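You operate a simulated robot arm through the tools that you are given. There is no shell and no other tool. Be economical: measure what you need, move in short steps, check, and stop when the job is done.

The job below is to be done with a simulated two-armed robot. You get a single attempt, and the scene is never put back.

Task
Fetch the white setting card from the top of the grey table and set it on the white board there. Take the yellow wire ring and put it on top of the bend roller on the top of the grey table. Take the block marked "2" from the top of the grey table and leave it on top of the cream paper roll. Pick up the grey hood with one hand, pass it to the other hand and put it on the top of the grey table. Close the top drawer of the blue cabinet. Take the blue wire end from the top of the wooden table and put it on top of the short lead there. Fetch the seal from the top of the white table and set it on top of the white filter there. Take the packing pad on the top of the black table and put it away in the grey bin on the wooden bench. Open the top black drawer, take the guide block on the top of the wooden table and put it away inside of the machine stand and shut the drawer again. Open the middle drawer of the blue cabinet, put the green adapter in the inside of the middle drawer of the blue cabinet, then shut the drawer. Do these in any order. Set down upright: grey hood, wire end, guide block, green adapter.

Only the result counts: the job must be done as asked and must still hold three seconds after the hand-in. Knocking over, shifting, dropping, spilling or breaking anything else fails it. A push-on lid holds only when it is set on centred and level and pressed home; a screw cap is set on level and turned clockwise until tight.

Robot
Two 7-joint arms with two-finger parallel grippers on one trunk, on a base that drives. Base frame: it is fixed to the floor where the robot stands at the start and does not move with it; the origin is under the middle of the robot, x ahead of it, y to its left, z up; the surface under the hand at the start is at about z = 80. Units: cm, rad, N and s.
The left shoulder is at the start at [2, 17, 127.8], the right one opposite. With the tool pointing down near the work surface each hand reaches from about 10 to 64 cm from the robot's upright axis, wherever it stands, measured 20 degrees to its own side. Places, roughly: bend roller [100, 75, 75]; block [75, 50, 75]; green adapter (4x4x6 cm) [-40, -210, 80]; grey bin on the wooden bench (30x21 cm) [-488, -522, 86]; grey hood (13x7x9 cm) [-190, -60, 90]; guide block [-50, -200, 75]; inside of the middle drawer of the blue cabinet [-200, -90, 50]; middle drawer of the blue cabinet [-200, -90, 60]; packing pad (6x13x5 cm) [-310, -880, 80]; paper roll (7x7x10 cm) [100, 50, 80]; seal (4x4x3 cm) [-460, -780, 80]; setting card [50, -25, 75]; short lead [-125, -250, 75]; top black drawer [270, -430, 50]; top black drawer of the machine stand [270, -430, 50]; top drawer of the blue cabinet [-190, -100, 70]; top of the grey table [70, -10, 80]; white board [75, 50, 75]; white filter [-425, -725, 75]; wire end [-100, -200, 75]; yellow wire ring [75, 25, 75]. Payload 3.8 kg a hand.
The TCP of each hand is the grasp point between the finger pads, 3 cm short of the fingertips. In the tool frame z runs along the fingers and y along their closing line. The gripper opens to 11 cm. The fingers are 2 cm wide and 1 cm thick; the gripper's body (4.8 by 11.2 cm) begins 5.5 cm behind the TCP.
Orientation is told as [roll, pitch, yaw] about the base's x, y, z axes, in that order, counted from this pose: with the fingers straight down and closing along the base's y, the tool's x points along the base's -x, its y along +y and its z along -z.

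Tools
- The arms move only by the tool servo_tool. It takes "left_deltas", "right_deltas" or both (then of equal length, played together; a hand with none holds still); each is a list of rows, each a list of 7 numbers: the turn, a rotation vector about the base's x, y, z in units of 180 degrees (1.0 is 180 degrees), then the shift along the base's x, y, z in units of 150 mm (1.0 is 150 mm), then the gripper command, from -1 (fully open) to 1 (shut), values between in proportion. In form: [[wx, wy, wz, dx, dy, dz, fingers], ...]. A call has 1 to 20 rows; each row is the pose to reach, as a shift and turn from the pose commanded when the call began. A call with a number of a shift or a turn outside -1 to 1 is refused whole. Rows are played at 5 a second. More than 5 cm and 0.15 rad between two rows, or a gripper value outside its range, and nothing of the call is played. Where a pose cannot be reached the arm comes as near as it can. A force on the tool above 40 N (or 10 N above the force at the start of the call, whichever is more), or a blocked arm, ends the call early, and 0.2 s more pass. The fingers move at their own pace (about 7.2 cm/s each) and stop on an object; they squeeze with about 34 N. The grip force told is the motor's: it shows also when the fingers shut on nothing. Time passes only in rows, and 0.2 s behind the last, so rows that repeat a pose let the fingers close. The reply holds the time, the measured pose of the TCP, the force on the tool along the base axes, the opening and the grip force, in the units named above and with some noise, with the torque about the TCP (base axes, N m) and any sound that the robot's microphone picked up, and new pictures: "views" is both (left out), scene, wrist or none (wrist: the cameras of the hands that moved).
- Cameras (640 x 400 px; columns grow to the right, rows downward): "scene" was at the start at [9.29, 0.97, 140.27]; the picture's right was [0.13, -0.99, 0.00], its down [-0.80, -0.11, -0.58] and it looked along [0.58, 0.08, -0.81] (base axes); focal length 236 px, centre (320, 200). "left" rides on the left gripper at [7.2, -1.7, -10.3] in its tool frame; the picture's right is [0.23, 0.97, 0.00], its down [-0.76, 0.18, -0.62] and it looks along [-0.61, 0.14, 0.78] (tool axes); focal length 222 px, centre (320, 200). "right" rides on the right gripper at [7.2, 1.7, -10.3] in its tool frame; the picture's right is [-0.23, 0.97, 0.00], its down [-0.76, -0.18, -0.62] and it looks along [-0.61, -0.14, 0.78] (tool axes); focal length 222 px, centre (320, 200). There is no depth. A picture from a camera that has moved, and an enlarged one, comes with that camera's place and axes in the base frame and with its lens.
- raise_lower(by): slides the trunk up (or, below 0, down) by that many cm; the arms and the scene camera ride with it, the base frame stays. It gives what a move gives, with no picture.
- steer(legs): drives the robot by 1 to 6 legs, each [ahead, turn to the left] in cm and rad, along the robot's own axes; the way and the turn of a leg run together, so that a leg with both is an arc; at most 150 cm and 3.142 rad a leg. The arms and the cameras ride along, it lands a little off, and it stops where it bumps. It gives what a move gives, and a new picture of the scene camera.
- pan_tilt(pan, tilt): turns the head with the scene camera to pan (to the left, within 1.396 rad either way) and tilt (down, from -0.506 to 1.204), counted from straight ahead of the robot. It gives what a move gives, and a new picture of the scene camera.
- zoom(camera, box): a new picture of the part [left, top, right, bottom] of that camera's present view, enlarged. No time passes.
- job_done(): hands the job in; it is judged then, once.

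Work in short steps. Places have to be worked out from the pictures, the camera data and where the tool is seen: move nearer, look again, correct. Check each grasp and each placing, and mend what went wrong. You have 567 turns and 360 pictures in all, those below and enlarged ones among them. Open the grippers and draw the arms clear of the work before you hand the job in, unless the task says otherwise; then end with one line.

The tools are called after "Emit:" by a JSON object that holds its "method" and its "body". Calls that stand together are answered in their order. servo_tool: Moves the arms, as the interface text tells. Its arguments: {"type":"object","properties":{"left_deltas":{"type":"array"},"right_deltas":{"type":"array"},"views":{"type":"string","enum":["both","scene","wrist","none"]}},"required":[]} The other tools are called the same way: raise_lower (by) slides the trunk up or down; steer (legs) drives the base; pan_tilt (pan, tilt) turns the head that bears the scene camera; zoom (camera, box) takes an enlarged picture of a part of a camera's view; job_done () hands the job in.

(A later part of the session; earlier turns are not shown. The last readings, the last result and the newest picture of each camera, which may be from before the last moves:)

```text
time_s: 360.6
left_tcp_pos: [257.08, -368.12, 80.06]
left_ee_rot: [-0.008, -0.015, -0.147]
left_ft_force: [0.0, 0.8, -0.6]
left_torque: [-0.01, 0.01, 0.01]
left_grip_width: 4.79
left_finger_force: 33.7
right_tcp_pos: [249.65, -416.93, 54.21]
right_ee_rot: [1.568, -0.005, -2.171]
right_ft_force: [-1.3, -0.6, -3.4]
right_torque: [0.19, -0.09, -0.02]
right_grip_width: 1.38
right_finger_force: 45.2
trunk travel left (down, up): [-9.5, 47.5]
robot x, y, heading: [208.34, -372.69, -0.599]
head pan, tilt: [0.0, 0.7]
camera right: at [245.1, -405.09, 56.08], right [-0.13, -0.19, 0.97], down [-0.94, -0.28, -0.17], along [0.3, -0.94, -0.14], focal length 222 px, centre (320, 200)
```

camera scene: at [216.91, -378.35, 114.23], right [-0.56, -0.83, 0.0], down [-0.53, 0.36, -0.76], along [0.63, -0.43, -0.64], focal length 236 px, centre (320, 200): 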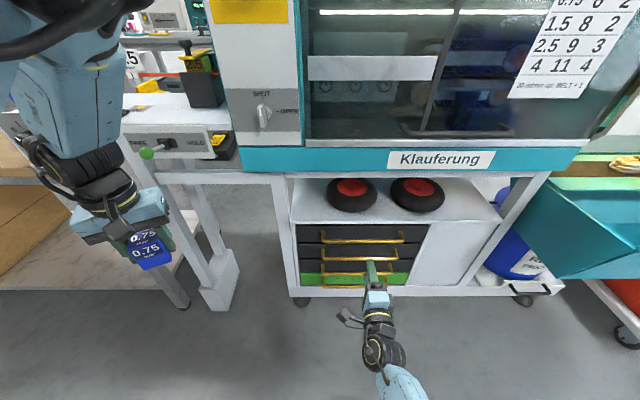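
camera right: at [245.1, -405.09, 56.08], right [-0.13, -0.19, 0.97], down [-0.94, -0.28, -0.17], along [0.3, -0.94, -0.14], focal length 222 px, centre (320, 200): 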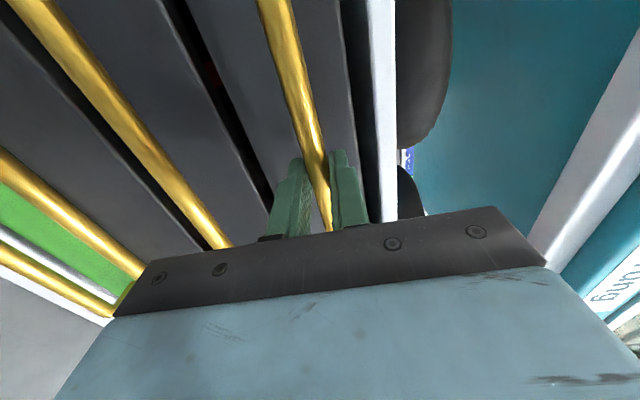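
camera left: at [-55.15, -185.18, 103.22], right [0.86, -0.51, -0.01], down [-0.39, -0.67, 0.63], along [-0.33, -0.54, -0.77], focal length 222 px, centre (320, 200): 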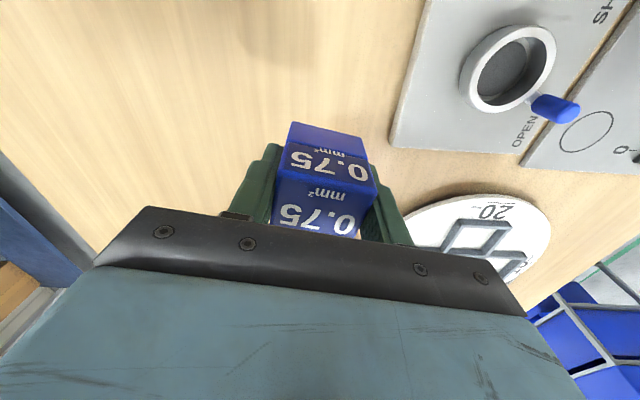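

Handle gripped. Pull straight out along (−0.82,+0.57).

Emit:
{"method": "servo_tool", "body": {"right_deltas": [[0, 0, 0, -0.1, 0.07, 0, 1], [0, 0, 0, -0.2, 0.14, 0, 1], [0, 0, 0, -0.3, 0.21, 0, 1], [0, 0, 0, -0.4, 0.28, 0, 1], [0, 0, 0, -0.5, 0.35, 0, 1], [0, 0, 0, -0.6, 0.42, 0, 1], [0, 0, 0, -0.7, 0.49, 0, 1]], "views": "scene"}}

```text
time_s: 362.2
left_tcp_pos: [257.16, -368.41, 80.16]
left_ee_rot: [-0.007, -0.016, -0.149]
left_ft_force: [0.4, 0.3, -1.3]
left_torque: [0.0, -0.03, 0.01]
left_grip_width: 4.77
left_finger_force: 33.8
right_tcp_pos: [239.23, -409.85, 54.19]
right_ee_rot: [1.576, -0.004, -2.177]
right_ft_force: [-17.1, -21.4, 2.9]
right_torque: [0.09, -0.08, 0.39]
right_grip_width: 1.37
right_finger_force: 45.3
trunk travel left (down, up): [-9.5, 47.5]
robot x, y, heading: [208.37, -372.26, -0.595]
head pan, tilt: [0.0, 0.7]
camera scene: at [216.78, -378.47, 114.24], right [-0.56, -0.83, 0.0], down [-0.53, 0.36, -0.77], along [0.63, -0.43, -0.64], focal length 236 px, centre (320, 200)
```

scene: 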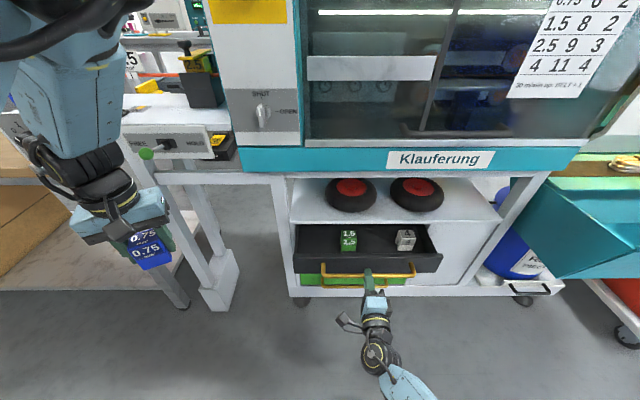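

Opened ~12 cm (it holds "1.5" and "4" blocks). Continue pulling along (−0.85,+0.52).

Emit:
{"method": "servo_tool", "body": {"right_deltas": [[0, 0, 0, -0.12, 0.06, 0, 1], [0, 0, 0, -0.23, 0.12, 0, 1], [0, 0, 0, -0.34, 0.185, 0, 1], [0, 0, 0, -0.45, 0.25, 0, 1], [0, 0, 0, -0.55, 0.31, 0, 1]], "views": "scene"}}

```text
time_s: 363.4
left_tcp_pos: [257.28, -367.97, 80.09]
left_ee_rot: [-0.009, -0.015, -0.146]
left_ft_force: [0.0, 0.0, -0.5]
left_torque: [0.0, -0.03, 0.03]
left_grip_width: 4.81
left_finger_force: 34.1
right_tcp_pos: [231.24, -404.47, 54.29]
right_ee_rot: [1.565, -0.002, -2.167]
right_ft_force: [1.4, 5.2, -9.5]
right_torque: [0.24, 0.02, -0.63]
right_grip_width: 1.37
right_finger_force: 45.0
trunk travel left (down, up): [-9.5, 47.5]
robot x, y, heading: [208.39, -372.6, -0.598]
head pan, tilt: [0.0, 0.7]
camera scene: at [216.95, -378.33, 114.22], right [-0.56, -0.83, 0.0], down [-0.53, 0.36, -0.76], along [0.63, -0.43, -0.64], focal length 236 px, centre (320, 200)
```

scene: 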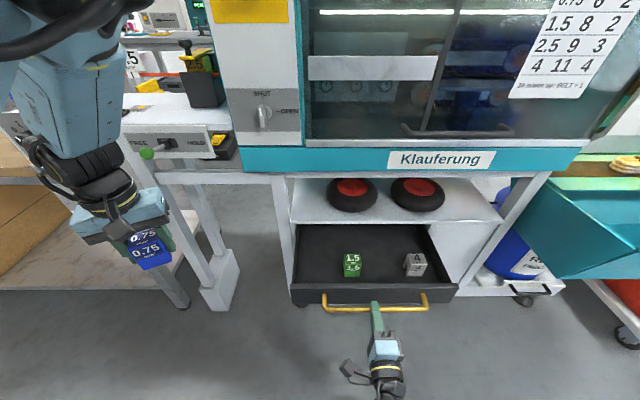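

Open ~22 cm. I release the handle and back the right hand off.

Emit:
{"method": "servo_tool", "body": {"right_deltas": [[0, 0, 0, 0, 0, 0, 0.5], [0, 0, 0, 0, 0, 0, 0], [0, 0, 0, -0.05, 0.03, 0, 0], [0, 0, 0, -0.2, 0.13, 0, 0], [0, 0, 0, -0.4, 0.27, 0, 0]], "views": "none"}}

Emit:
{"method": "steer", "body": {"legs": [[-12, 0], [0, -0.45]]}}

```text
time_s: 364.6
left_tcp_pos: [257.18, -368.01, 80.11]
left_ee_rot: [-0.009, -0.016, -0.147]
left_ft_force: [0.5, 0.4, -1.5]
left_torque: [0.0, 0.0, 0.0]
left_grip_width: 4.77
left_finger_force: 33.8
right_tcp_pos: [225.13, -400.94, 54.29]
right_ee_rot: [1.571, -0.004, -2.17]
right_ft_force: [0.6, -0.1, -0.8]
right_torque: [-0.04, 0.02, -0.01]
right_grip_width: 5.51
right_finger_force: 0.1
trunk travel left (down, up): [-9.5, 47.5]
robot x, y, heading: [208.74, -372.08, -0.601]
head pan, tilt: [0.0, 0.7]
```

```text
time_s: 367.2
left_tcp_pos: [244.17, -383.12, 80.1]
left_ee_rot: [-0.008, -0.016, -0.596]
left_ft_force: [1.0, 0.5, -0.4]
left_torque: [0.02, 0.0, 0.0]
left_grip_width: 4.76
left_finger_force: 33.9
right_tcp_pos: [201.03, -398.57, 54.25]
right_ee_rot: [1.571, -0.003, -2.621]
right_ft_force: [0.5, 0.3, 0.0]
right_torque: [0.0, 0.03, 0.01]
right_grip_width: 5.48
right_finger_force: 0.2
trunk travel left (down, up): [-9.5, 47.5]
robot x, y, heading: [197.96, -366.0, -1.049]
head pan, tilt: [0.0, 0.7]
camera scene: at [203.4, -374.74, 114.23], right [-0.87, -0.5, 0.0], down [-0.32, 0.56, -0.76], along [0.38, -0.66, -0.64], focal length 236 px, centre (320, 200)
```

scene: 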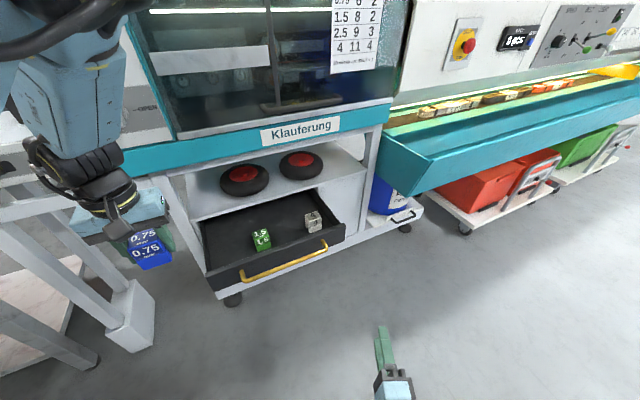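

I move the left hand with the guide block over the free left part of the drawer (≈[248.6,-401]).

Emit:
{"method": "servo_tool", "body": {"left_deltas": [[0, 0, 0, 0.08, -0.3, 0, 1], [0, 0, 0, 0.15, -0.6, 0, 1], [0, 0, 0, 0.22, -0.9, 0, 1], [0, 0, 0, 0.25, -1.0, 0, 1]], "views": "both"}}

```text
time_s: 368.2
left_tcp_pos: [247.87, -398.17, 80.16]
left_ee_rot: [-0.008, -0.015, -0.597]
left_ft_force: [1.4, 0.8, -0.5]
left_torque: [0.0, -0.02, 0.01]
left_grip_width: 4.77
left_finger_force: 33.9
right_tcp_pos: [201.12, -398.64, 54.28]
right_ee_rot: [1.571, -0.002, -2.62]
right_ft_force: [-0.1, 0.1, -0.1]
right_torque: [0.02, 0.0, -0.01]
right_grip_width: 5.47
right_finger_force: 0.0
trunk travel left (down, up): [-9.5, 47.5]
robot x, y, heading: [198.36, -365.63, -1.044]
head pan, tilt: [0.0, 0.7]
camera scene: at [203.41, -374.75, 114.23], right [-0.87, -0.5, 0.0], down [-0.32, 0.56, -0.76], along [0.38, -0.66, -0.64], focal length 236 px, centre (320, 200)
camera left: at [241.0, -395.31, 90.43], right [0.36, 0.93, -0.01], down [0.72, -0.27, 0.63], along [0.59, -0.24, -0.77], focal length 222 px, centre (320, 200)
```

scene: 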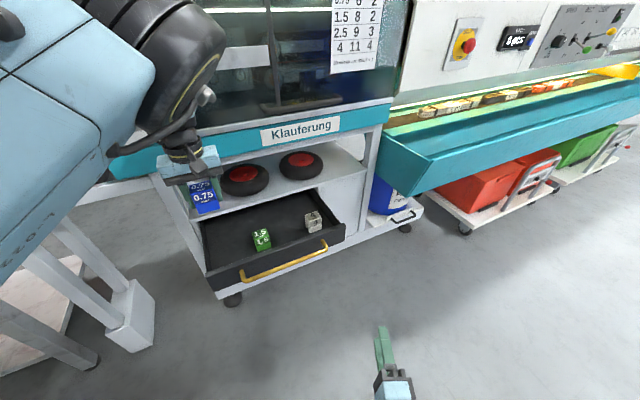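
left: 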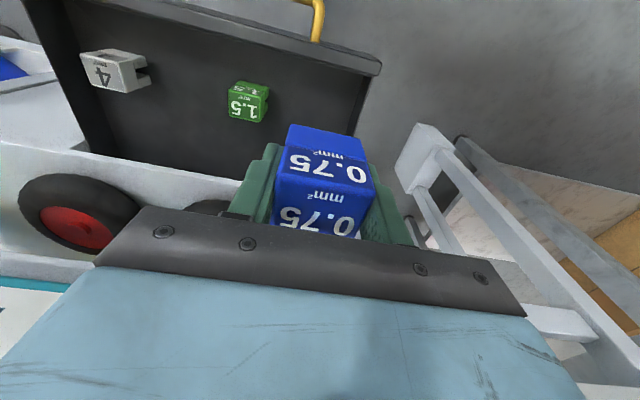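

Directly beneath is the free area left of the green block. Lower part-way and check.

Emit:
{"method": "servo_tool", "body": {"left_deltas": [[0, 0, 0, -0.02, -0.03, -0.25, 1], [0, 0, 0, -0.03, -0.04, -0.5, 1], [0, 0, 0, -0.03, -0.04, -0.75, 1], [0, 0, 0, -0.03, -0.04, -1, 1]], "views": "both"}}

```text
time_s: 369.2
left_tcp_pos: [247.34, -398.55, 65.15]
left_ee_rot: [-0.008, -0.016, -0.598]
left_ft_force: [-0.1, 0.0, -1.2]
left_torque: [-0.01, -0.02, 0.02]
left_grip_width: 4.77
left_finger_force: 34.2
right_tcp_pos: [201.05, -398.74, 54.24]
right_ee_rot: [1.57, -0.003, -2.62]
right_ft_force: [-0.1, 0.0, 0.3]
right_torque: [0.02, 0.0, 0.02]
right_grip_width: 5.5
right_finger_force: 0.0
trunk travel left (down, up): [-9.5, 47.5]
robot x, y, heading: [198.05, -365.31, -1.048]
head pan, tilt: [0.0, 0.7]
camera scene: at [203.42, -374.74, 114.23], right [-0.87, -0.5, 0.0], down [-0.32, 0.56, -0.76], along [0.38, -0.66, -0.64], focal length 236 px, centre (320, 200)
camera left: at [240.43, -395.68, 75.51], right [0.36, 0.93, -0.01], down [0.72, -0.27, 0.63], along [0.59, -0.24, -0.77], focal length 222 px, centre (320, 200)
```

scene: 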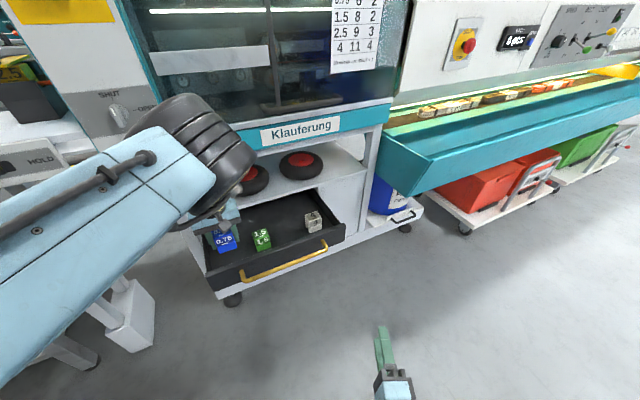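
left: 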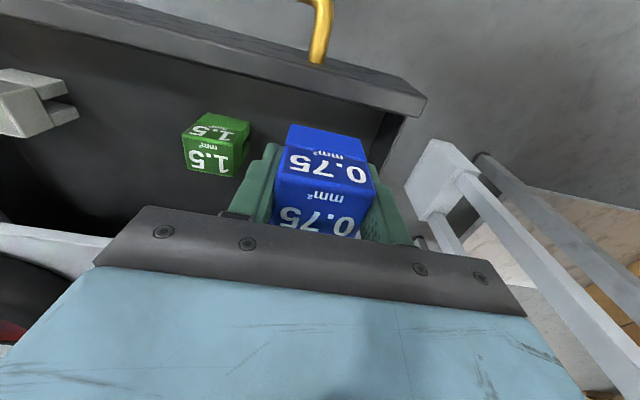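

Shift 1.5 cm inward from the front wall and lower near the floor.

Emit:
{"method": "servo_tool", "body": {"left_deltas": [[0, 0, 0, 0.08, -0.06, -0.2, 1], [0, 0, 0, 0.08, -0.06, -0.4, 1], [0, 0, 0, 0.08, -0.06, -0.55, 1]], "views": "wrist"}}

```text
time_s: 370.0
left_tcp_pos: [248.59, -399.54, 57.04]
left_ee_rot: [-0.01, -0.015, -0.597]
left_ft_force: [-0.4, -0.2, -0.5]
left_torque: [-0.02, -0.03, 0.01]
left_grip_width: 4.8
left_finger_force: 34.1
right_tcp_pos: [201.06, -398.77, 54.3]
right_ee_rot: [1.572, -0.003, -2.619]
right_ft_force: [0.4, -1.7, -0.1]
right_torque: [0.03, -0.01, -0.04]
right_grip_width: 5.51
right_finger_force: 0.1
trunk travel left (down, up): [-9.5, 47.5]
robot x, y, heading: [198.5, -365.41, -1.048]
head pan, tilt: [0.0, 0.7]
camera left: at [241.71, -396.66, 67.34], right [0.36, 0.93, -0.01], down [0.72, -0.27, 0.63], along [0.59, -0.24, -0.77], focal length 222 px, centre (320, 200)
```

left: 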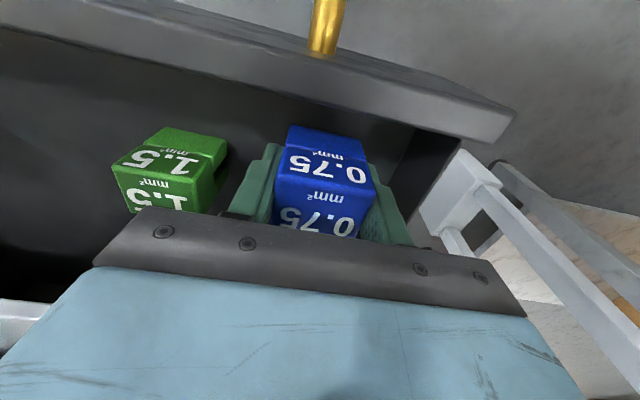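

Good spacing to the green block and walls. Lower slowly to contact.

Emit:
{"method": "servo_tool", "body": {"left_deltas": [[0, 0, 0, 0, 0, -0.06, 1], [0, 0, 0, 0, 0, -0.12, 1], [0, 0, 0, 0, 0, -0.17, 1], [0, 0, 0, 0, 0, -0.22, 1], [0, 0, 0, 0, 0, -0.27, 1]], "views": "wrist"}}

```text
time_s: 371.2
left_tcp_pos: [248.89, -399.76, 53.52]
left_ee_rot: [-0.007, -0.03, -0.601]
left_ft_force: [1.4, -1.0, 40.2]
left_torque: [0.84, -0.55, -0.05]
left_grip_width: 4.77
left_finger_force: 34.1
right_tcp_pos: [200.85, -398.63, 54.33]
right_ee_rot: [1.573, -0.002, -2.622]
right_ft_force: [-1.0, -0.1, -0.1]
right_torque: [0.02, -0.01, -0.03]
right_grip_width: 5.49
right_finger_force: 0.0
trunk travel left (down, up): [-9.5, 47.5]
robot x, y, heading: [198.01, -365.67, -1.046]
head pan, tilt: [0.0, 0.7]
camera left: at [241.84, -396.75, 63.75], right [0.36, 0.93, -0.01], down [0.72, -0.27, 0.64], along [0.6, -0.24, -0.76], focal length 222 px, centre (320, 200)
```

left: 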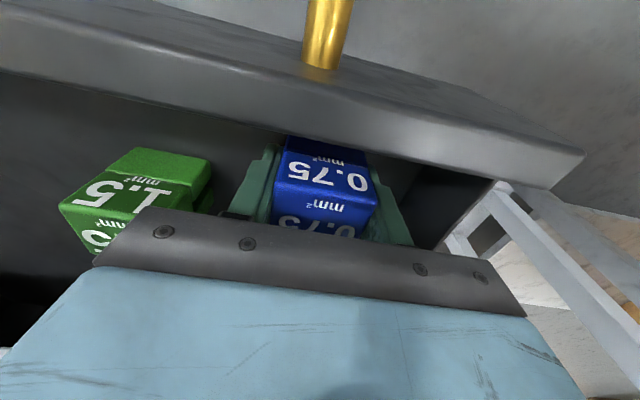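

Floor contact. Ease, open and rise.

Emit:
{"method": "servo_tool", "body": {"left_deltas": [[0, 0, 0, 0, 0, 0.03, 1], [0, 0, 0, 0, 0, 0.03, 0], [0, 0, 0, 0, 0, 0.03, -0.15], [0, 0, 0, 0, 0, 0.1, -0.15], [0, 0, 0, 0, 0, 0.35, -0.15], [0, 0, 0, 0, 0, 0.65, -0.15], [0, 0, 0, 0, 0, 0.95, -0.15]], "views": "both"}}

```text
time_s: 372.8
left_tcp_pos: [248.57, -399.6, 67.06]
left_ee_rot: [-0.008, -0.016, -0.598]
left_ft_force: [-0.3, 0.0, 0.4]
left_torque: [0.02, -0.02, -0.01]
left_grip_width: 6.31
left_finger_force: 0.0
right_tcp_pos: [200.9, -398.71, 54.29]
right_ee_rot: [1.571, -0.003, -2.62]
right_ft_force: [0.1, -0.4, -0.1]
right_torque: [0.02, 0.0, 0.02]
right_grip_width: 5.5
right_finger_force: 0.0
trunk travel left (down, up): [-9.5, 47.5]
robot x, y, heading: [198.29, -365.86, -1.047]
head pan, tilt: [0.0, 0.7]
camera scene: at [203.39, -374.73, 114.23], right [-0.87, -0.5, 0.0], down [-0.32, 0.56, -0.77], along [0.38, -0.66, -0.64], focal length 236 px, centre (320, 200)
camera left: at [241.74, -396.75, 77.43], right [0.36, 0.93, -0.01], down [0.72, -0.27, 0.63], along [0.59, -0.24, -0.77], focal length 222 px, centre (320, 200)
```

scene: 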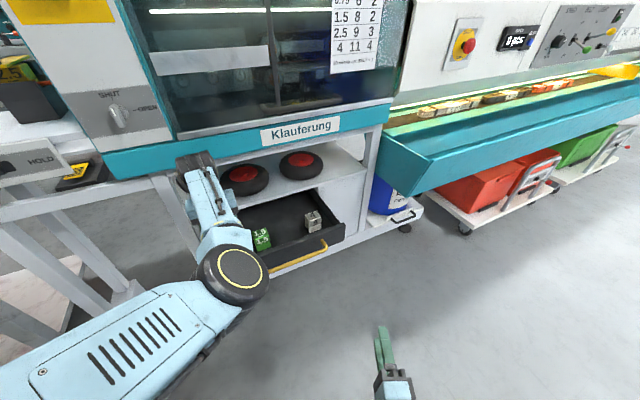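
left: 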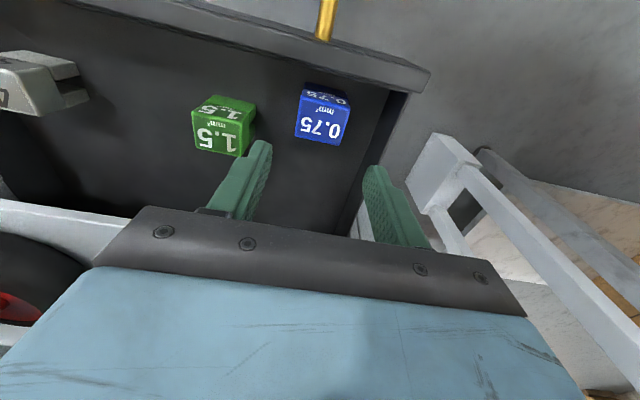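

The guide block stands in the drawer. Raise and retract the left hand.

Emit:
{"method": "servo_tool", "body": {"left_deltas": [[0, 0, 0, 0, 0, 0.25, -0.15], [0, 0, 0, 0, 0, 0.5, -0.15], [0, 0, 0, 0, 0.1, 0.75, -0.15], [0, 0, 0, -0.1, 0.3, 0.9, -0.15], [0, 0, 0, -0.25, 0.55, 0.95, -0.15], [0, 0, 0, -0.4, 0.8, 0.95, -0.15]], "views": "scene"}}

```text
time_s: 374.2
left_tcp_pos: [251.09, -390.0, 78.01]
left_ee_rot: [-0.008, -0.018, -0.598]
left_ft_force: [0.6, 0.3, -0.3]
left_torque: [0.02, -0.05, -0.02]
left_grip_width: 6.35
left_finger_force: 0.1
left hand out of reach, approached as far as the arm can: row 4, 5, 6
right_tcp_pos: [201.0, -398.69, 54.19]
right_ee_rot: [1.572, -0.004, -2.621]
right_ft_force: [0.7, 0.2, 0.2]
right_torque: [0.02, 0.02, -0.01]
right_grip_width: 5.48
right_finger_force: 0.1
trunk travel left (down, up): [-9.5, 47.5]
robot x, y, heading: [198.21, -365.74, -1.049]
head pan, tilt: [0.0, 0.7]
camera scene: at [203.4, -374.72, 114.23], right [-0.87, -0.5, 0.0], down [-0.32, 0.56, -0.77], along [0.38, -0.66, -0.64], focal length 236 px, centre (320, 200)
```

scene: 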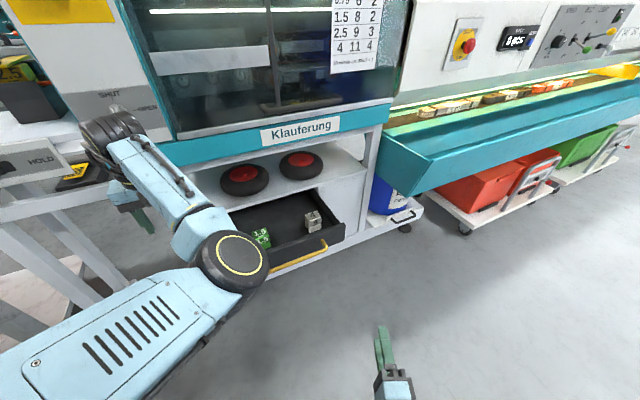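

To keep the left arm clear of the side table I back up first, then turn to face the drawer squarely.

Emit:
{"method": "steer", "body": {"legs": [[-25, 0], [0, 0.434]]}}

```text
time_s: 377.3
left_tcp_pos: [243.9, -343.57, 77.99]
left_ee_rot: [-0.008, -0.017, -0.158]
left_ft_force: [0.3, 0.0, 0.2]
left_torque: [0.0, 0.02, 0.02]
left_grip_width: 6.31
left_finger_force: 0.1
right_tcp_pos: [202.23, -372.64, 54.23]
right_ee_rot: [1.571, -0.004, -2.183]
right_ft_force: [0.1, 0.3, 0.5]
right_torque: [0.0, -0.02, -0.02]
right_grip_width: 5.48
right_finger_force: 0.0
trunk travel left (down, up): [-9.5, 47.5]
robot x, y, heading: [185.61, -343.97, -0.612]
head pan, tilt: [0.0, 0.7]
camera scene: at [194.29, -349.99, 114.23], right [-0.57, -0.82, 0.0], down [-0.53, 0.37, -0.76], along [0.63, -0.44, -0.64], focal length 236 px, centre (320, 200)
```

scene: 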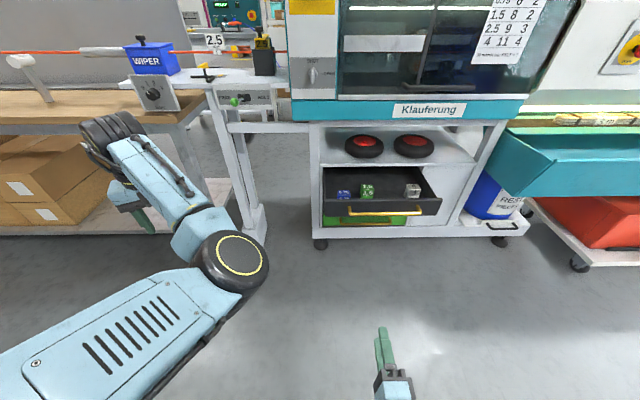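

The left hand would meet the side bench if I drive forward; I first draw it in and up.

Emit:
{"method": "servo_tool", "body": {"left_deltas": [[0, 0, 0, -0.25, 0.0, 0.1, -0.15], [0, 0, 0, -0.5, 0, 0.2, -0.15], [0, 0, 0, -0.75, 0, 0.3, -0.15], [0, 0, 0, -0.95, 0, 0.4, -0.15]], "views": "scene"}}

```text
time_s: 378.3
left_tcp_pos: [242.58, -337.66, 81.12]
left_ee_rot: [-0.008, -0.015, -0.159]
left_ft_force: [0.7, -1.3, 0.4]
left_torque: [0.03, -0.05, 0.0]
left_grip_width: 6.35
left_finger_force: 0.0
left hand out of reach, approached as far as the arm can: row 1, 2, 3, 4
right_tcp_pos: [202.3, -372.63, 54.3]
right_ee_rot: [1.57, -0.003, -2.183]
right_ft_force: [0.8, 0.2, -0.5]
right_torque: [-0.04, -0.02, -0.04]
right_grip_width: 5.51
right_finger_force: 0.0
trunk travel left (down, up): [-9.5, 47.5]
robot x, y, heading: [185.42, -344.0, -0.612]
head pan, tilt: [0.0, 0.7]
camera scene: at [194.29, -349.99, 114.23], right [-0.57, -0.82, 0.0], down [-0.53, 0.37, -0.77], along [0.63, -0.44, -0.64], focal length 236 px, centre (320, 200)
```

scene: 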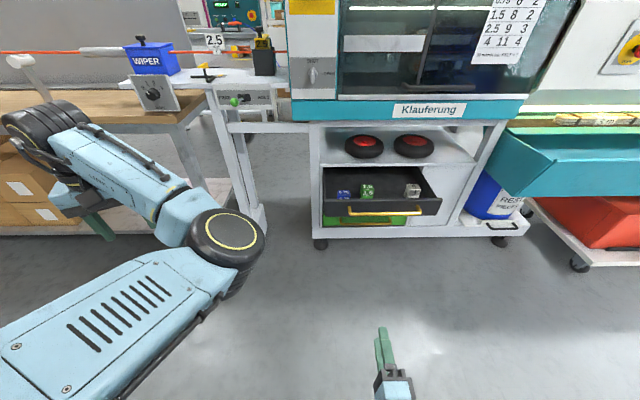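

I use the roll manoeuvre again to swing the left elbow outward and up.

Emit:
{"method": "servo_tool", "body": {"left_deltas": [[-0.034, 0.024, 0, -0.06, 0.0, 0.05, -0.15], [-0.068, 0.048, 0, -0.12, 0.0, 0.1, -0.15], [-0.102, 0.072, 0, -0.18, 0, 0.15, -0.15], [-0.137, 0.096, 0, -0.24, 0, 0.2, -0.15], [-0.171, 0.12, 0, -0.3, 0, 0.25, -0.15], [-0.205, 0.144, 0, -0.36, 0, 0.3, -0.15], [-0.239, 0.168, 0, -0.42, 0, 0.35, -0.15], [-0.273, 0.192, 0, -0.48, 0, 0.4, -0.15]], "views": "scene"}}

```text
time_s: 380.1
left_tcp_pos: [235.54, -337.79, 87.2]
left_ee_rot: [-1.007, 0.381, -0.362]
left_ft_force: [0.0, -0.3, -0.8]
left_torque: [0.02, -0.01, -0.02]
left_grip_width: 6.31
left_finger_force: 0.0
left hand out of reach, approached as far as the arm can: row 1, 2
right_tcp_pos: [202.1, -372.62, 54.26]
right_ee_rot: [1.571, -0.004, -2.183]
right_ft_force: [-0.8, -0.1, 0.5]
right_torque: [-0.04, 0.04, 0.0]
right_grip_width: 5.53
right_finger_force: 0.1
trunk travel left (down, up): [-9.5, 47.5]
robot x, y, heading: [185.38, -343.89, -0.608]
head pan, tilt: [0.0, 0.7]
camera scene: at [194.29, -349.98, 114.23], right [-0.57, -0.82, 0.0], down [-0.53, 0.37, -0.77], along [0.63, -0.44, -0.64], focal length 236 px, centre (320, 200)
```

scene: 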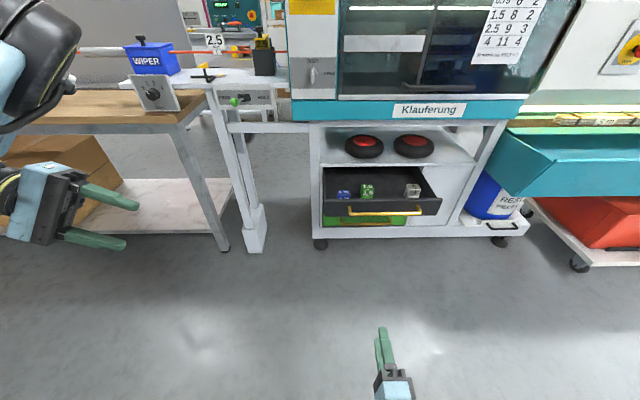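

Elbow is out. Roll back to vertical.

Emit:
{"method": "servo_tool", "body": {"left_deltas": [[0.034, -0.024, 0, -0.03, 0.03, 0.1, -0.15], [0.068, -0.048, 0, -0.07, 0.06, 0.2, -0.15], [0.102, -0.072, 0, -0.1, 0.09, 0.3, -0.15], [0.137, -0.096, 0, -0.13, 0.12, 0.4, -0.15], [0.171, -0.12, 0, -0.17, 0.15, 0.5, -0.15], [0.205, -0.144, 0, -0.2, 0.18, 0.6, -0.15], [0.239, -0.168, 0, -0.23, 0.21, 0.6, -0.15], [0.273, -0.192, 0, -0.27, 0.24, 0.6, -0.15]], "views": "none"}}

```text
time_s: 381.9
left_tcp_pos: [231.4, -334.08, 95.67]
left_ee_rot: [-0.009, -0.004, -0.155]
left_ft_force: [0.7, 0.2, -0.3]
left_torque: [0.01, 0.0, 0.0]
left_grip_width: 6.3
left_finger_force: 0.0
right_tcp_pos: [202.25, -372.84, 54.39]
right_ee_rot: [1.57, -0.003, -2.182]
right_ft_force: [-0.8, -1.0, 0.3]
right_torque: [-0.01, 0.03, 0.01]
right_grip_width: 5.49
right_finger_force: 0.0
trunk travel left (down, up): [-9.5, 47.5]
robot x, y, heading: [185.85, -344.18, -0.609]
head pan, tilt: [0.0, 0.7]
```

Now shift the right fist 9 cm right and drive 30 cm forward.

Emit:
{"method": "servo_tool", "body": {"right_deltas": [[0, 0, 0, -0.12, -0.17, 0, 1], [0, 0, 0, -0.23, -0.33, 0, 1], [0, 0, 0, -0.34, -0.5, 0, 1]], "views": "none"}}

Emit:
{"method": "steer", "body": {"legs": [[30, 0]]}}

```text
time_s: 382.7
left_tcp_pos: [231.45, -334.04, 95.87]
left_ee_rot: [-0.012, -0.004, -0.155]
left_ft_force: [0.1, -0.3, 0.5]
left_torque: [-0.02, -0.01, -0.02]
left_grip_width: 6.32
left_finger_force: 0.1
right_tcp_pos: [197.17, -380.26, 54.46]
right_ee_rot: [1.571, -0.004, -2.184]
right_ft_force: [0.0, -0.1, 0.8]
right_torque: [0.02, -0.02, -0.02]
right_grip_width: 0.0
right_finger_force: 33.9
trunk travel left (down, up): [-9.5, 47.5]
robot x, y, heading: [185.73, -343.92, -0.612]
head pan, tilt: [0.0, 0.7]
```

```text
time_s: 384.8
left_tcp_pos: [256.29, -351.43, 95.83]
left_ee_rot: [-0.009, -0.006, -0.157]
left_ft_force: [0.0, 0.4, -0.2]
left_torque: [0.03, 0.02, 0.0]
left_grip_width: 6.3
left_finger_force: 0.0
right_tcp_pos: [221.91, -397.63, 54.47]
right_ee_rot: [1.57, -0.003, -2.183]
right_ft_force: [0.6, -0.7, -0.2]
right_torque: [0.03, 0.03, 0.01]
right_grip_width: 0.0
right_finger_force: 33.4
trunk travel left (down, up): [-9.5, 47.5]
robot x, y, heading: [210.21, -361.17, -0.613]
head pan, tilt: [0.0, 0.7]
camera scene: at [221.18, -364.6, 118.57], right [-0.23, -0.97, 0.0], down [-0.21, 0.05, -0.98], along [0.95, -0.23, -0.22], focal length 236 px, centre (320, 200)
```

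scene: 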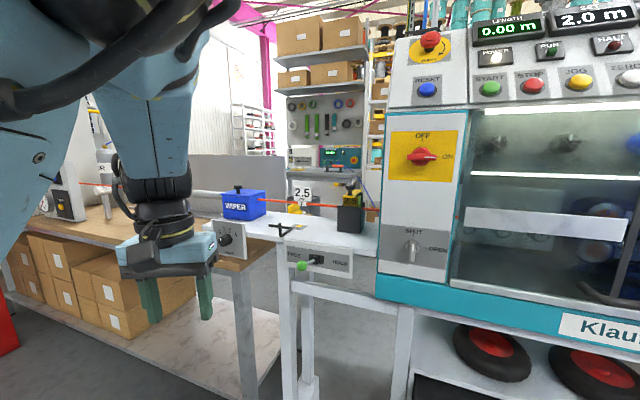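

The head camera got nudged (probably by the left upper arm). I re-command the head.

Emit:
{"method": "pan_tilt", "body": {"pan": -0.2, "tilt": 0.7}}

```text
time_s: 385.5
left_tcp_pos: [256.21, -351.4, 95.7]
left_ee_rot: [-0.008, 0.0, -0.157]
left_ft_force: [-0.8, 0.0, -0.1]
left_torque: [-0.01, -0.01, -0.02]
left_grip_width: 6.33
left_finger_force: 0.2
right_tcp_pos: [221.96, -397.51, 54.42]
right_ee_rot: [1.571, -0.001, -2.183]
right_ft_force: [-0.5, -0.5, 0.9]
right_torque: [0.02, 0.01, 0.02]
right_grip_width: 0.0
right_finger_force: 33.8
trunk travel left (down, up): [-9.5, 47.5]
robot x, y, heading: [210.05, -361.48, -0.614]
head pan, tilt: [-0.201, 0.7]
camera scene: at [221.14, -364.64, 118.5], right [-0.24, -0.97, 0.0], down [-0.22, 0.05, -0.97], along [0.95, -0.23, -0.23], focal length 236 px, centre (320, 200)
```

scene: 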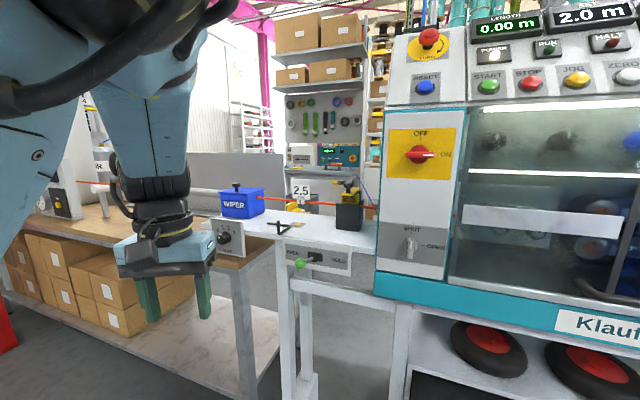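

The head seems pressed by the left arm. I move the left hand outward and forward to free it.

Emit:
{"method": "servo_tool", "body": {"left_deltas": [[0, 0, 0, 0.15, 0.1, 0.05, -0.15], [0, 0, 0, 0.3, 0.2, 0.1, -0.15], [0, 0, 0, 0.45, 0.3, 0.15, -0.15], [0, 0, 0, 0.6, 0.4, 0.2, -0.15]], "views": "scene"}}

```text
time_s: 386.5
left_tcp_pos: [265.44, -345.53, 98.86]
left_ee_rot: [-0.012, -0.01, -0.158]
left_ft_force: [-0.4, 0.4, -0.3]
left_torque: [-0.04, 0.01, 0.01]
left_grip_width: 6.31
left_finger_force: 0.0
right_tcp_pos: [221.97, -397.44, 54.46]
right_ee_rot: [1.57, -0.005, -2.183]
right_ft_force: [0.1, 0.4, 0.6]
right_torque: [-0.01, 0.0, -0.02]
right_grip_width: 0.02
right_finger_force: 34.1
trunk travel left (down, up): [-9.5, 47.5]
robot x, y, heading: [210.78, -361.27, -0.614]
head pan, tilt: [-0.201, 0.7]
camera scene: at [217.99, -368.57, 114.24], right [-0.72, -0.69, 0.0], down [-0.44, 0.47, -0.77], along [0.53, -0.55, -0.64], focal length 236 px, centre (320, 200)
```

scene: 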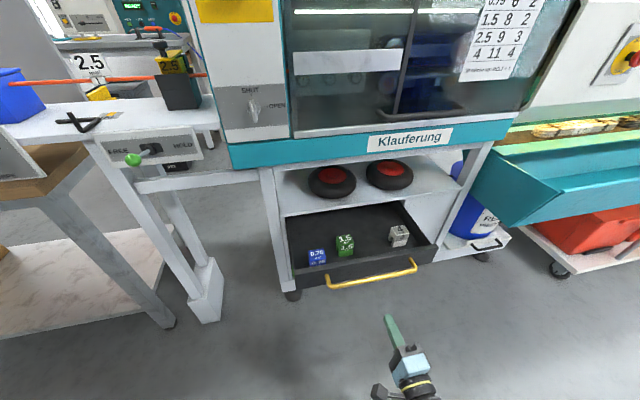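

Head is free. I open the right fingers, drive 7 cm forward and then take hold of the bar.

Emit:
{"method": "servo_tool", "body": {"right_deltas": [[0, 0, 0, 0, 0, 0, 0], [0, 0, 0, 0, 0, 0, 0]], "views": "none"}}

Emit:
{"method": "steer", "body": {"legs": [[7, 0]]}}

Emit:
{"method": "servo_tool", "body": {"right_deltas": [[0, 0, 0, 0.09, -0.06, 0, 0], [0, 0, 0, 0.18, -0.126, 0, 0], [0, 0, 0, 0.25, -0.175, 0, 0]], "views": "wrist"}}

```text
time_s: 387.1
left_tcp_pos: [265.35, -345.44, 98.74]
left_ee_rot: [-0.01, -0.007, -0.158]
left_ft_force: [-0.1, -0.3, 1.7]
left_torque: [0.0, 0.03, -0.01]
left_grip_width: 6.33
left_finger_force: 0.1
right_tcp_pos: [221.89, -397.57, 54.43]
right_ee_rot: [1.57, -0.003, -2.184]
right_ft_force: [0.1, 0.0, 0.3]
right_torque: [0.01, 0.02, -0.01]
right_grip_width: 5.53
right_finger_force: 0.1
trunk travel left (down, up): [-9.5, 47.5]
robot x, y, heading: [210.35, -360.95, -0.611]
head pan, tilt: [-0.201, 0.7]
```

```text
time_s: 388.1
left_tcp_pos: [270.94, -349.44, 98.75]
left_ee_rot: [-0.01, -0.008, -0.157]
left_ft_force: [0.0, 0.0, 0.6]
left_torque: [0.02, 0.0, -0.03]
left_grip_width: 6.39
left_finger_force: 0.1
right_tcp_pos: [227.72, -401.49, 54.43]
right_ee_rot: [1.57, -0.004, -2.182]
right_ft_force: [1.0, 0.7, -0.3]
right_torque: [-0.03, 0.01, -0.01]
right_grip_width: 5.51
right_finger_force: 0.1
trunk travel left (down, up): [-9.5, 47.5]
robot x, y, heading: [216.2, -365.26, -0.612]
head pan, tilt: [-0.201, 0.7]
camera scene: at [223.7, -372.62, 114.22], right [-0.72, -0.69, 0.0], down [-0.44, 0.47, -0.76], along [0.53, -0.55, -0.64], focal length 236 px, centre (320, 200)
```

scene: 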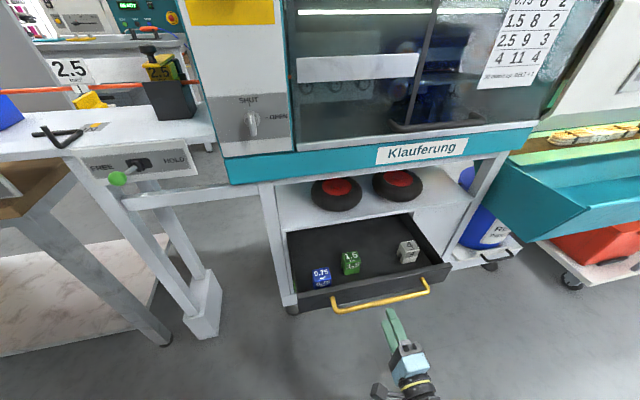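

```text
time_s: 388.9
left_tcp_pos: [270.91, -349.39, 98.96]
left_ee_rot: [-0.01, -0.007, -0.158]
left_ft_force: [0.4, 0.0, 0.7]
left_torque: [0.01, 0.02, 0.0]
left_grip_width: 6.34
left_finger_force: 0.1
right_tcp_pos: [231.37, -404.14, 54.32]
right_ee_rot: [1.572, -0.004, -2.184]
right_ft_force: [-0.6, 0.0, 0.2]
right_torque: [-0.01, 0.0, 0.0]
right_grip_width: 5.46
right_finger_force: 0.0
trunk travel left (down, up): [-9.5, 47.5]
robot x, y, heading: [216.4, -364.94, -0.608]
head pan, tilt: [-0.201, 0.7]
camera right: at [227.04, -392.17, 56.13], right [-0.13, -0.18, 0.97], down [-0.95, -0.27, -0.17], along [0.29, -0.95, -0.14], focal length 222 px, centre (320, 200)
```

right: 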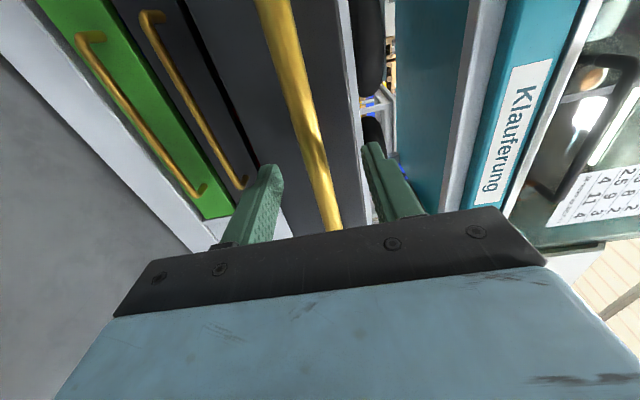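

The bar is between the fingers. Close on it and push the drawer in slowly.

Emit:
{"method": "servo_tool", "body": {"right_deltas": [[0, 0, 0, 0, 0, 0, 1], [0, 0, 0, 0, 0, 0, 1], [0, 0, 0, 0, 0, 0, 1], [0, 0, 0, 0.1, -0.067, 0, 1], [0, 0, 0, 0.2, -0.134, 0, 1], [0, 0, 0, 0.3, -0.2, 0, 1], [0, 0, 0, 0.4, -0.27, 0, 1], [0, 0, 0, 0.5, -0.335, 0, 1], [0, 0, 0, 0.6, -0.4, 0, 1], [0, 0, 0, 0.7, -0.47, 0, 1]], "views": "scene"}}

```text
time_s: 391.1
left_tcp_pos: [271.15, -349.49, 98.79]
left_ee_rot: [-0.01, -0.006, -0.157]
left_ft_force: [-0.3, -0.5, -0.4]
left_torque: [-0.02, 0.01, 0.02]
left_grip_width: 6.32
left_finger_force: 0.1
right_tcp_pos: [241.82, -411.16, 54.27]
right_ee_rot: [1.571, -0.005, -2.182]
right_ft_force: [0.2, -3.1, -12.3]
right_torque: [0.21, 0.11, -0.04]
right_grip_width: 1.35
right_finger_force: 45.0
trunk travel left (down, up): [-9.5, 47.5]
robot x, y, heading: [215.67, -365.32, -0.608]
head pan, tilt: [-0.201, 0.7]
camera scene: at [223.71, -372.69, 114.21], right [-0.72, -0.69, 0.0], down [-0.44, 0.47, -0.76], along [0.53, -0.55, -0.64], focal length 236 px, centre (320, 200)
```

scene: 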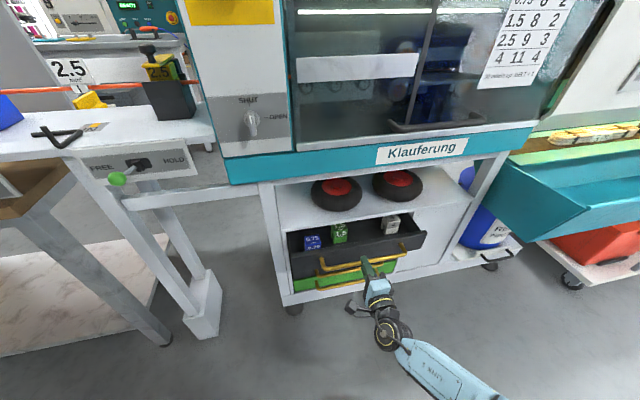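

Sliding well. Push the remaining ~10 cm.

Emit:
{"method": "servo_tool", "body": {"right_deltas": [[0, 0, 0, 0.1, -0.07, 0, 1], [0, 0, 0, 0.2, -0.14, 0, 1], [0, 0, 0, 0.3, -0.21, 0, 1], [0, 0, 0, 0.4, -0.28, 0, 1], [0, 0, 0, 0.48, -0.335, 0, 1], [0, 0, 0, 0.54, -0.377, 0, 1], [0, 0, 0, 0.6, -0.42, 0, 1], [0, 0, 0, 0.66, -0.46, 0, 1]], "views": "scene"}}

```text
time_s: 392.6
left_tcp_pos: [270.93, -349.47, 98.74]
left_ee_rot: [-0.01, -0.009, -0.159]
left_ft_force: [0.6, -0.4, -0.9]
left_torque: [0.01, -0.04, 0.0]
left_grip_width: 6.33
left_finger_force: 0.1
right_tcp_pos: [249.7, -416.56, 54.21]
right_ee_rot: [1.574, -0.001, -2.181]
right_ft_force: [-11.0, 7.3, 9.1]
right_torque: [-0.05, -0.45, -0.03]
right_grip_width: 1.35
right_finger_force: 45.8
trunk travel left (down, up): [-9.5, 47.5]
robot x, y, heading: [216.13, -365.25, -0.612]
head pan, tilt: [-0.201, 0.7]
stopped in row 7 (right hand): the force on the tool passed its limit at 42 N (the readings are from after the stop); the commanded pose is now the measured one
camera scene: at [223.51, -372.49, 114.26], right [-0.73, -0.69, 0.0], down [-0.44, 0.47, -0.77], along [0.53, -0.56, -0.64], focal length 236 px, centre (320, 200)
```

scene: 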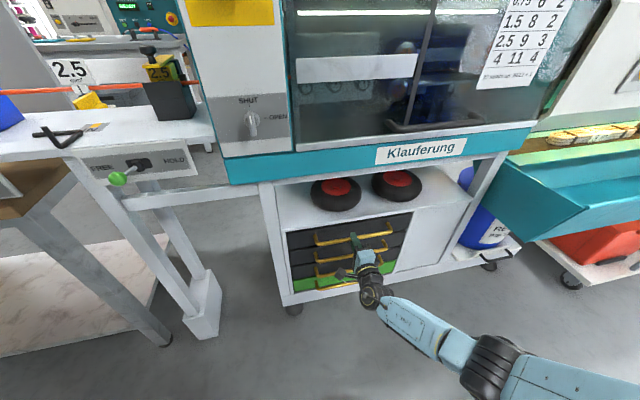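

Drawer closed (hand back at its starting grip position). Release and back off.

Emit:
{"method": "servo_tool", "body": {"right_deltas": [[0, 0, 0, 0, 0, 0, 0.5], [0, 0, 0, 0, 0, 0, 0], [0, 0, 0, -0.05, 0.035, 0, 0], [0, 0, 0, -0.25, 0.175, 0, 0], [0, 0, 0, -0.5, 0.35, 0, 0], [0, 0, 0, -0.75, 0.525, 0, 0]], "views": "none"}}

Emit:
{"method": "zoom", "body": {"camera": "scene", "box": [260, 190, 430, 310]}}

```text
time_s: 394.0
left_tcp_pos: [271.0, -349.45, 98.85]
left_ee_rot: [-0.009, -0.007, -0.159]
left_ft_force: [0.5, -0.1, -0.4]
left_torque: [0.01, 0.01, 0.01]
left_grip_width: 6.3
left_finger_force: 0.0
right_tcp_pos: [238.47, -408.72, 54.15]
right_ee_rot: [1.569, -0.003, -2.181]
right_ft_force: [0.1, -0.4, -0.5]
right_torque: [0.01, -0.03, -0.03]
right_grip_width: 5.47
right_finger_force: 0.0
trunk travel left (down, up): [-9.5, 47.5]
robot x, y, heading: [216.3, -365.42, -0.607]
head pan, tilt: [-0.201, 0.7]
```

```text
3.33 times, centred on (345, 250) of scene
camera zoom: at [223.61, -372.57, 114.23], right [-0.73, -0.69, 0.0], down [-0.44, 0.47, -0.77], along [0.53, -0.56, -0.64], focal length 788 px, centre (237, 33)
```

zoom: 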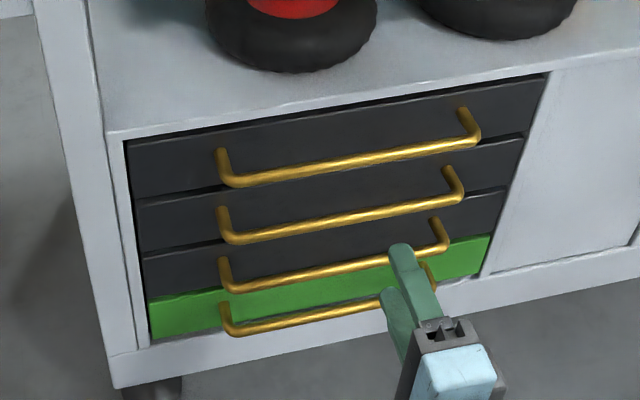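

All black drawers are shut. I back away, raise the trunk and return the right hand to tool-down.

Emit:
{"method": "steer", "body": {"legs": [[-45, 0]]}}

Emit:
{"method": "raise_lower", "body": {"by": 28}}

Emit:
{"method": "servo_tool", "body": {"right_deltas": [[-0.0068, 0.03567, 0.02567, 0, 0, 0.1, 0], [-0.0136, 0.07134, 0.05134, 0, 0, 0.2, 0], [-0.0204, 0.10701, 0.07701, 0, 0, 0.3, 0], [-0.0272, 0.14268, 0.10268, 0, 0, 0.4, 0], [-0.034, 0.17835, 0.12835, 0, 0, 0.5, 0], [-0.0408, 0.21402, 0.15402, 0, 0, 0.6, 0], [-0.0476, 0.24969, 0.17969, 0, 0, 0.7, 0], [-0.0544, 0.28536, 0.20536, 0, 0, 0.8, 0], [-0.0612, 0.32103, 0.23103, 0, 0, 0.9, 0], [-0.068, 0.3567, 0.2567, 0, 0, 1, 0], [-0.0748, 0.39237, 0.28237, 0, 0, 1, 0], [-0.0816, 0.42804, 0.30804, 0, 0, 1, 0], [-0.0884, 0.46371, 0.33371, 0, 0, 1, 0], [-0.0952, 0.49938, 0.35938, 0, 0, 1, 0], [-0.102, 0.53505, 0.38505, 0, 0, 1, 0]], "views": "scene"}}

```text
time_s: 396.7
left_tcp_pos: [233.66, -323.26, 98.95]
left_ee_rot: [-0.01, -0.007, -0.156]
left_ft_force: [0.7, 1.2, 0.3]
left_torque: [0.02, 0.03, -0.02]
left_grip_width: 6.34
left_finger_force: 0.0
right_tcp_pos: [201.25, -382.53, 54.28]
right_ee_rot: [1.569, -0.005, -2.179]
right_ft_force: [-0.4, 0.1, 0.2]
right_torque: [-0.02, 0.02, 0.01]
right_grip_width: 5.5
right_finger_force: 0.1
trunk travel left (down, up): [-9.5, 47.5]
robot x, y, heading: [178.6, -339.29, -0.607]
head pan, tilt: [-0.201, 0.7]
camera scene: at [186.3, -346.47, 114.23], right [-0.72, -0.69, 0.0], down [-0.44, 0.47, -0.77], along [0.53, -0.55, -0.64], focal length 236 px, centre (320, 200)
```

scene: 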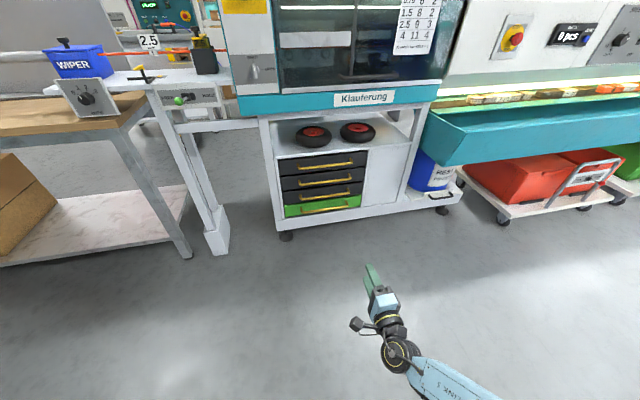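

```text
time_s: 399.5
left_tcp_pos: [233.63, -323.23, 126.8]
left_ee_rot: [-0.012, -0.008, -0.155]
left_ft_force: [-0.2, 0.5, 0.7]
left_torque: [-0.01, -0.01, 0.01]
left_grip_width: 6.38
left_finger_force: 0.0
right_tcp_pos: [201.1, -382.7, 82.29]
right_ee_rot: [1.567, -0.006, -2.178]
right_ft_force: [0.4, -0.2, -0.1]
right_torque: [-0.04, 0.03, 0.01]
right_grip_width: 5.5
right_finger_force: 0.0
trunk travel left (down, up): [-37.5, 19.5]
robot x, y, heading: [178.73, -338.77, -0.613]
head pan, tilt: [-0.201, 0.7]
```

```text
time_s: 402.7
left_tcp_pos: [233.68, -323.16, 126.76]
left_ee_rot: [-0.01, -0.006, -0.155]
left_ft_force: [0.2, 0.7, 0.0]
left_torque: [0.0, 0.01, 0.03]
left_grip_width: 6.34
left_finger_force: 0.0
right_tcp_pos: [201.25, -382.7, 97.33]
right_ee_rot: [-0.004, -0.009, -0.591]
right_ft_force: [0.7, -0.6, 0.2]
right_torque: [-0.02, 0.01, -0.01]
right_grip_width: 5.49
right_finger_force: 0.0
right hand out of reach, approached as far as the arm can: row 3, 4, 7, 8, 9, 10, 11
trunk travel left (down, up): [-37.5, 19.5]
robot x, y, heading: [178.62, -338.99, -0.608]
head pan, tilt: [-0.201, 0.7]
camera scene: at [186.39, -346.54, 142.22], right [-0.72, -0.69, 0.0], down [-0.45, 0.47, -0.76], along [0.53, -0.55, -0.64], focal length 236 px, centre (320, 200)
```

scene: 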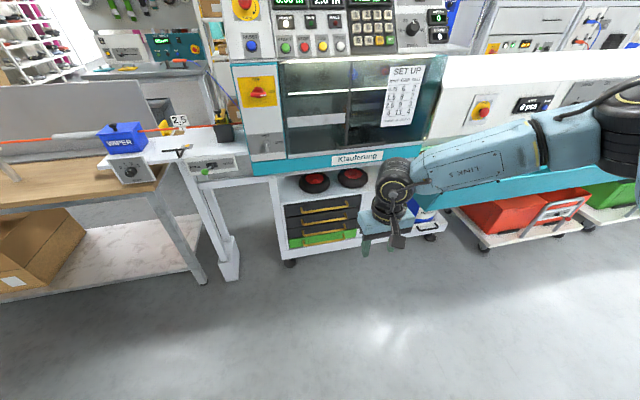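

Now look down the right-hand side for a route toward the white and black tables.

Emit:
{"method": "pan_tilt", "body": {"pan": -1.35, "tilt": 0.25}}

```text
time_s: 404.1
left_tcp_pos: [233.65, -323.21, 126.83]
left_ee_rot: [-0.009, -0.007, -0.154]
left_ft_force: [0.1, -0.5, -0.3]
left_torque: [-0.01, -0.01, 0.0]
left_grip_width: 6.32
left_finger_force: 0.0
right_tcp_pos: [201.29, -382.57, 97.28]
right_ee_rot: [-0.004, -0.01, -0.594]
right_ft_force: [-0.9, 0.3, 0.0]
right_torque: [-0.01, 0.03, -0.01]
right_grip_width: 5.52
right_finger_force: 0.0
trunk travel left (down, up): [-37.5, 19.5]
robot x, y, heading: [178.6, -339.13, -0.608]
head pan, tilt: [-1.349, 0.25]
camera scene: at [176.94, -348.99, 146.31], right [-0.93, 0.38, 0.0], down [0.09, 0.23, -0.97], along [-0.36, -0.9, -0.25], focal length 236 px, centre (320, 200)
```

scene: 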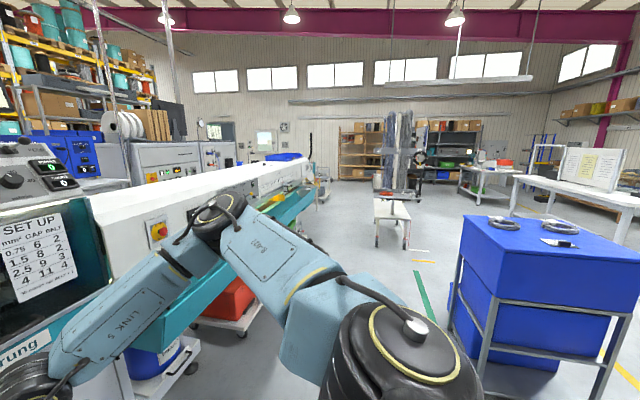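

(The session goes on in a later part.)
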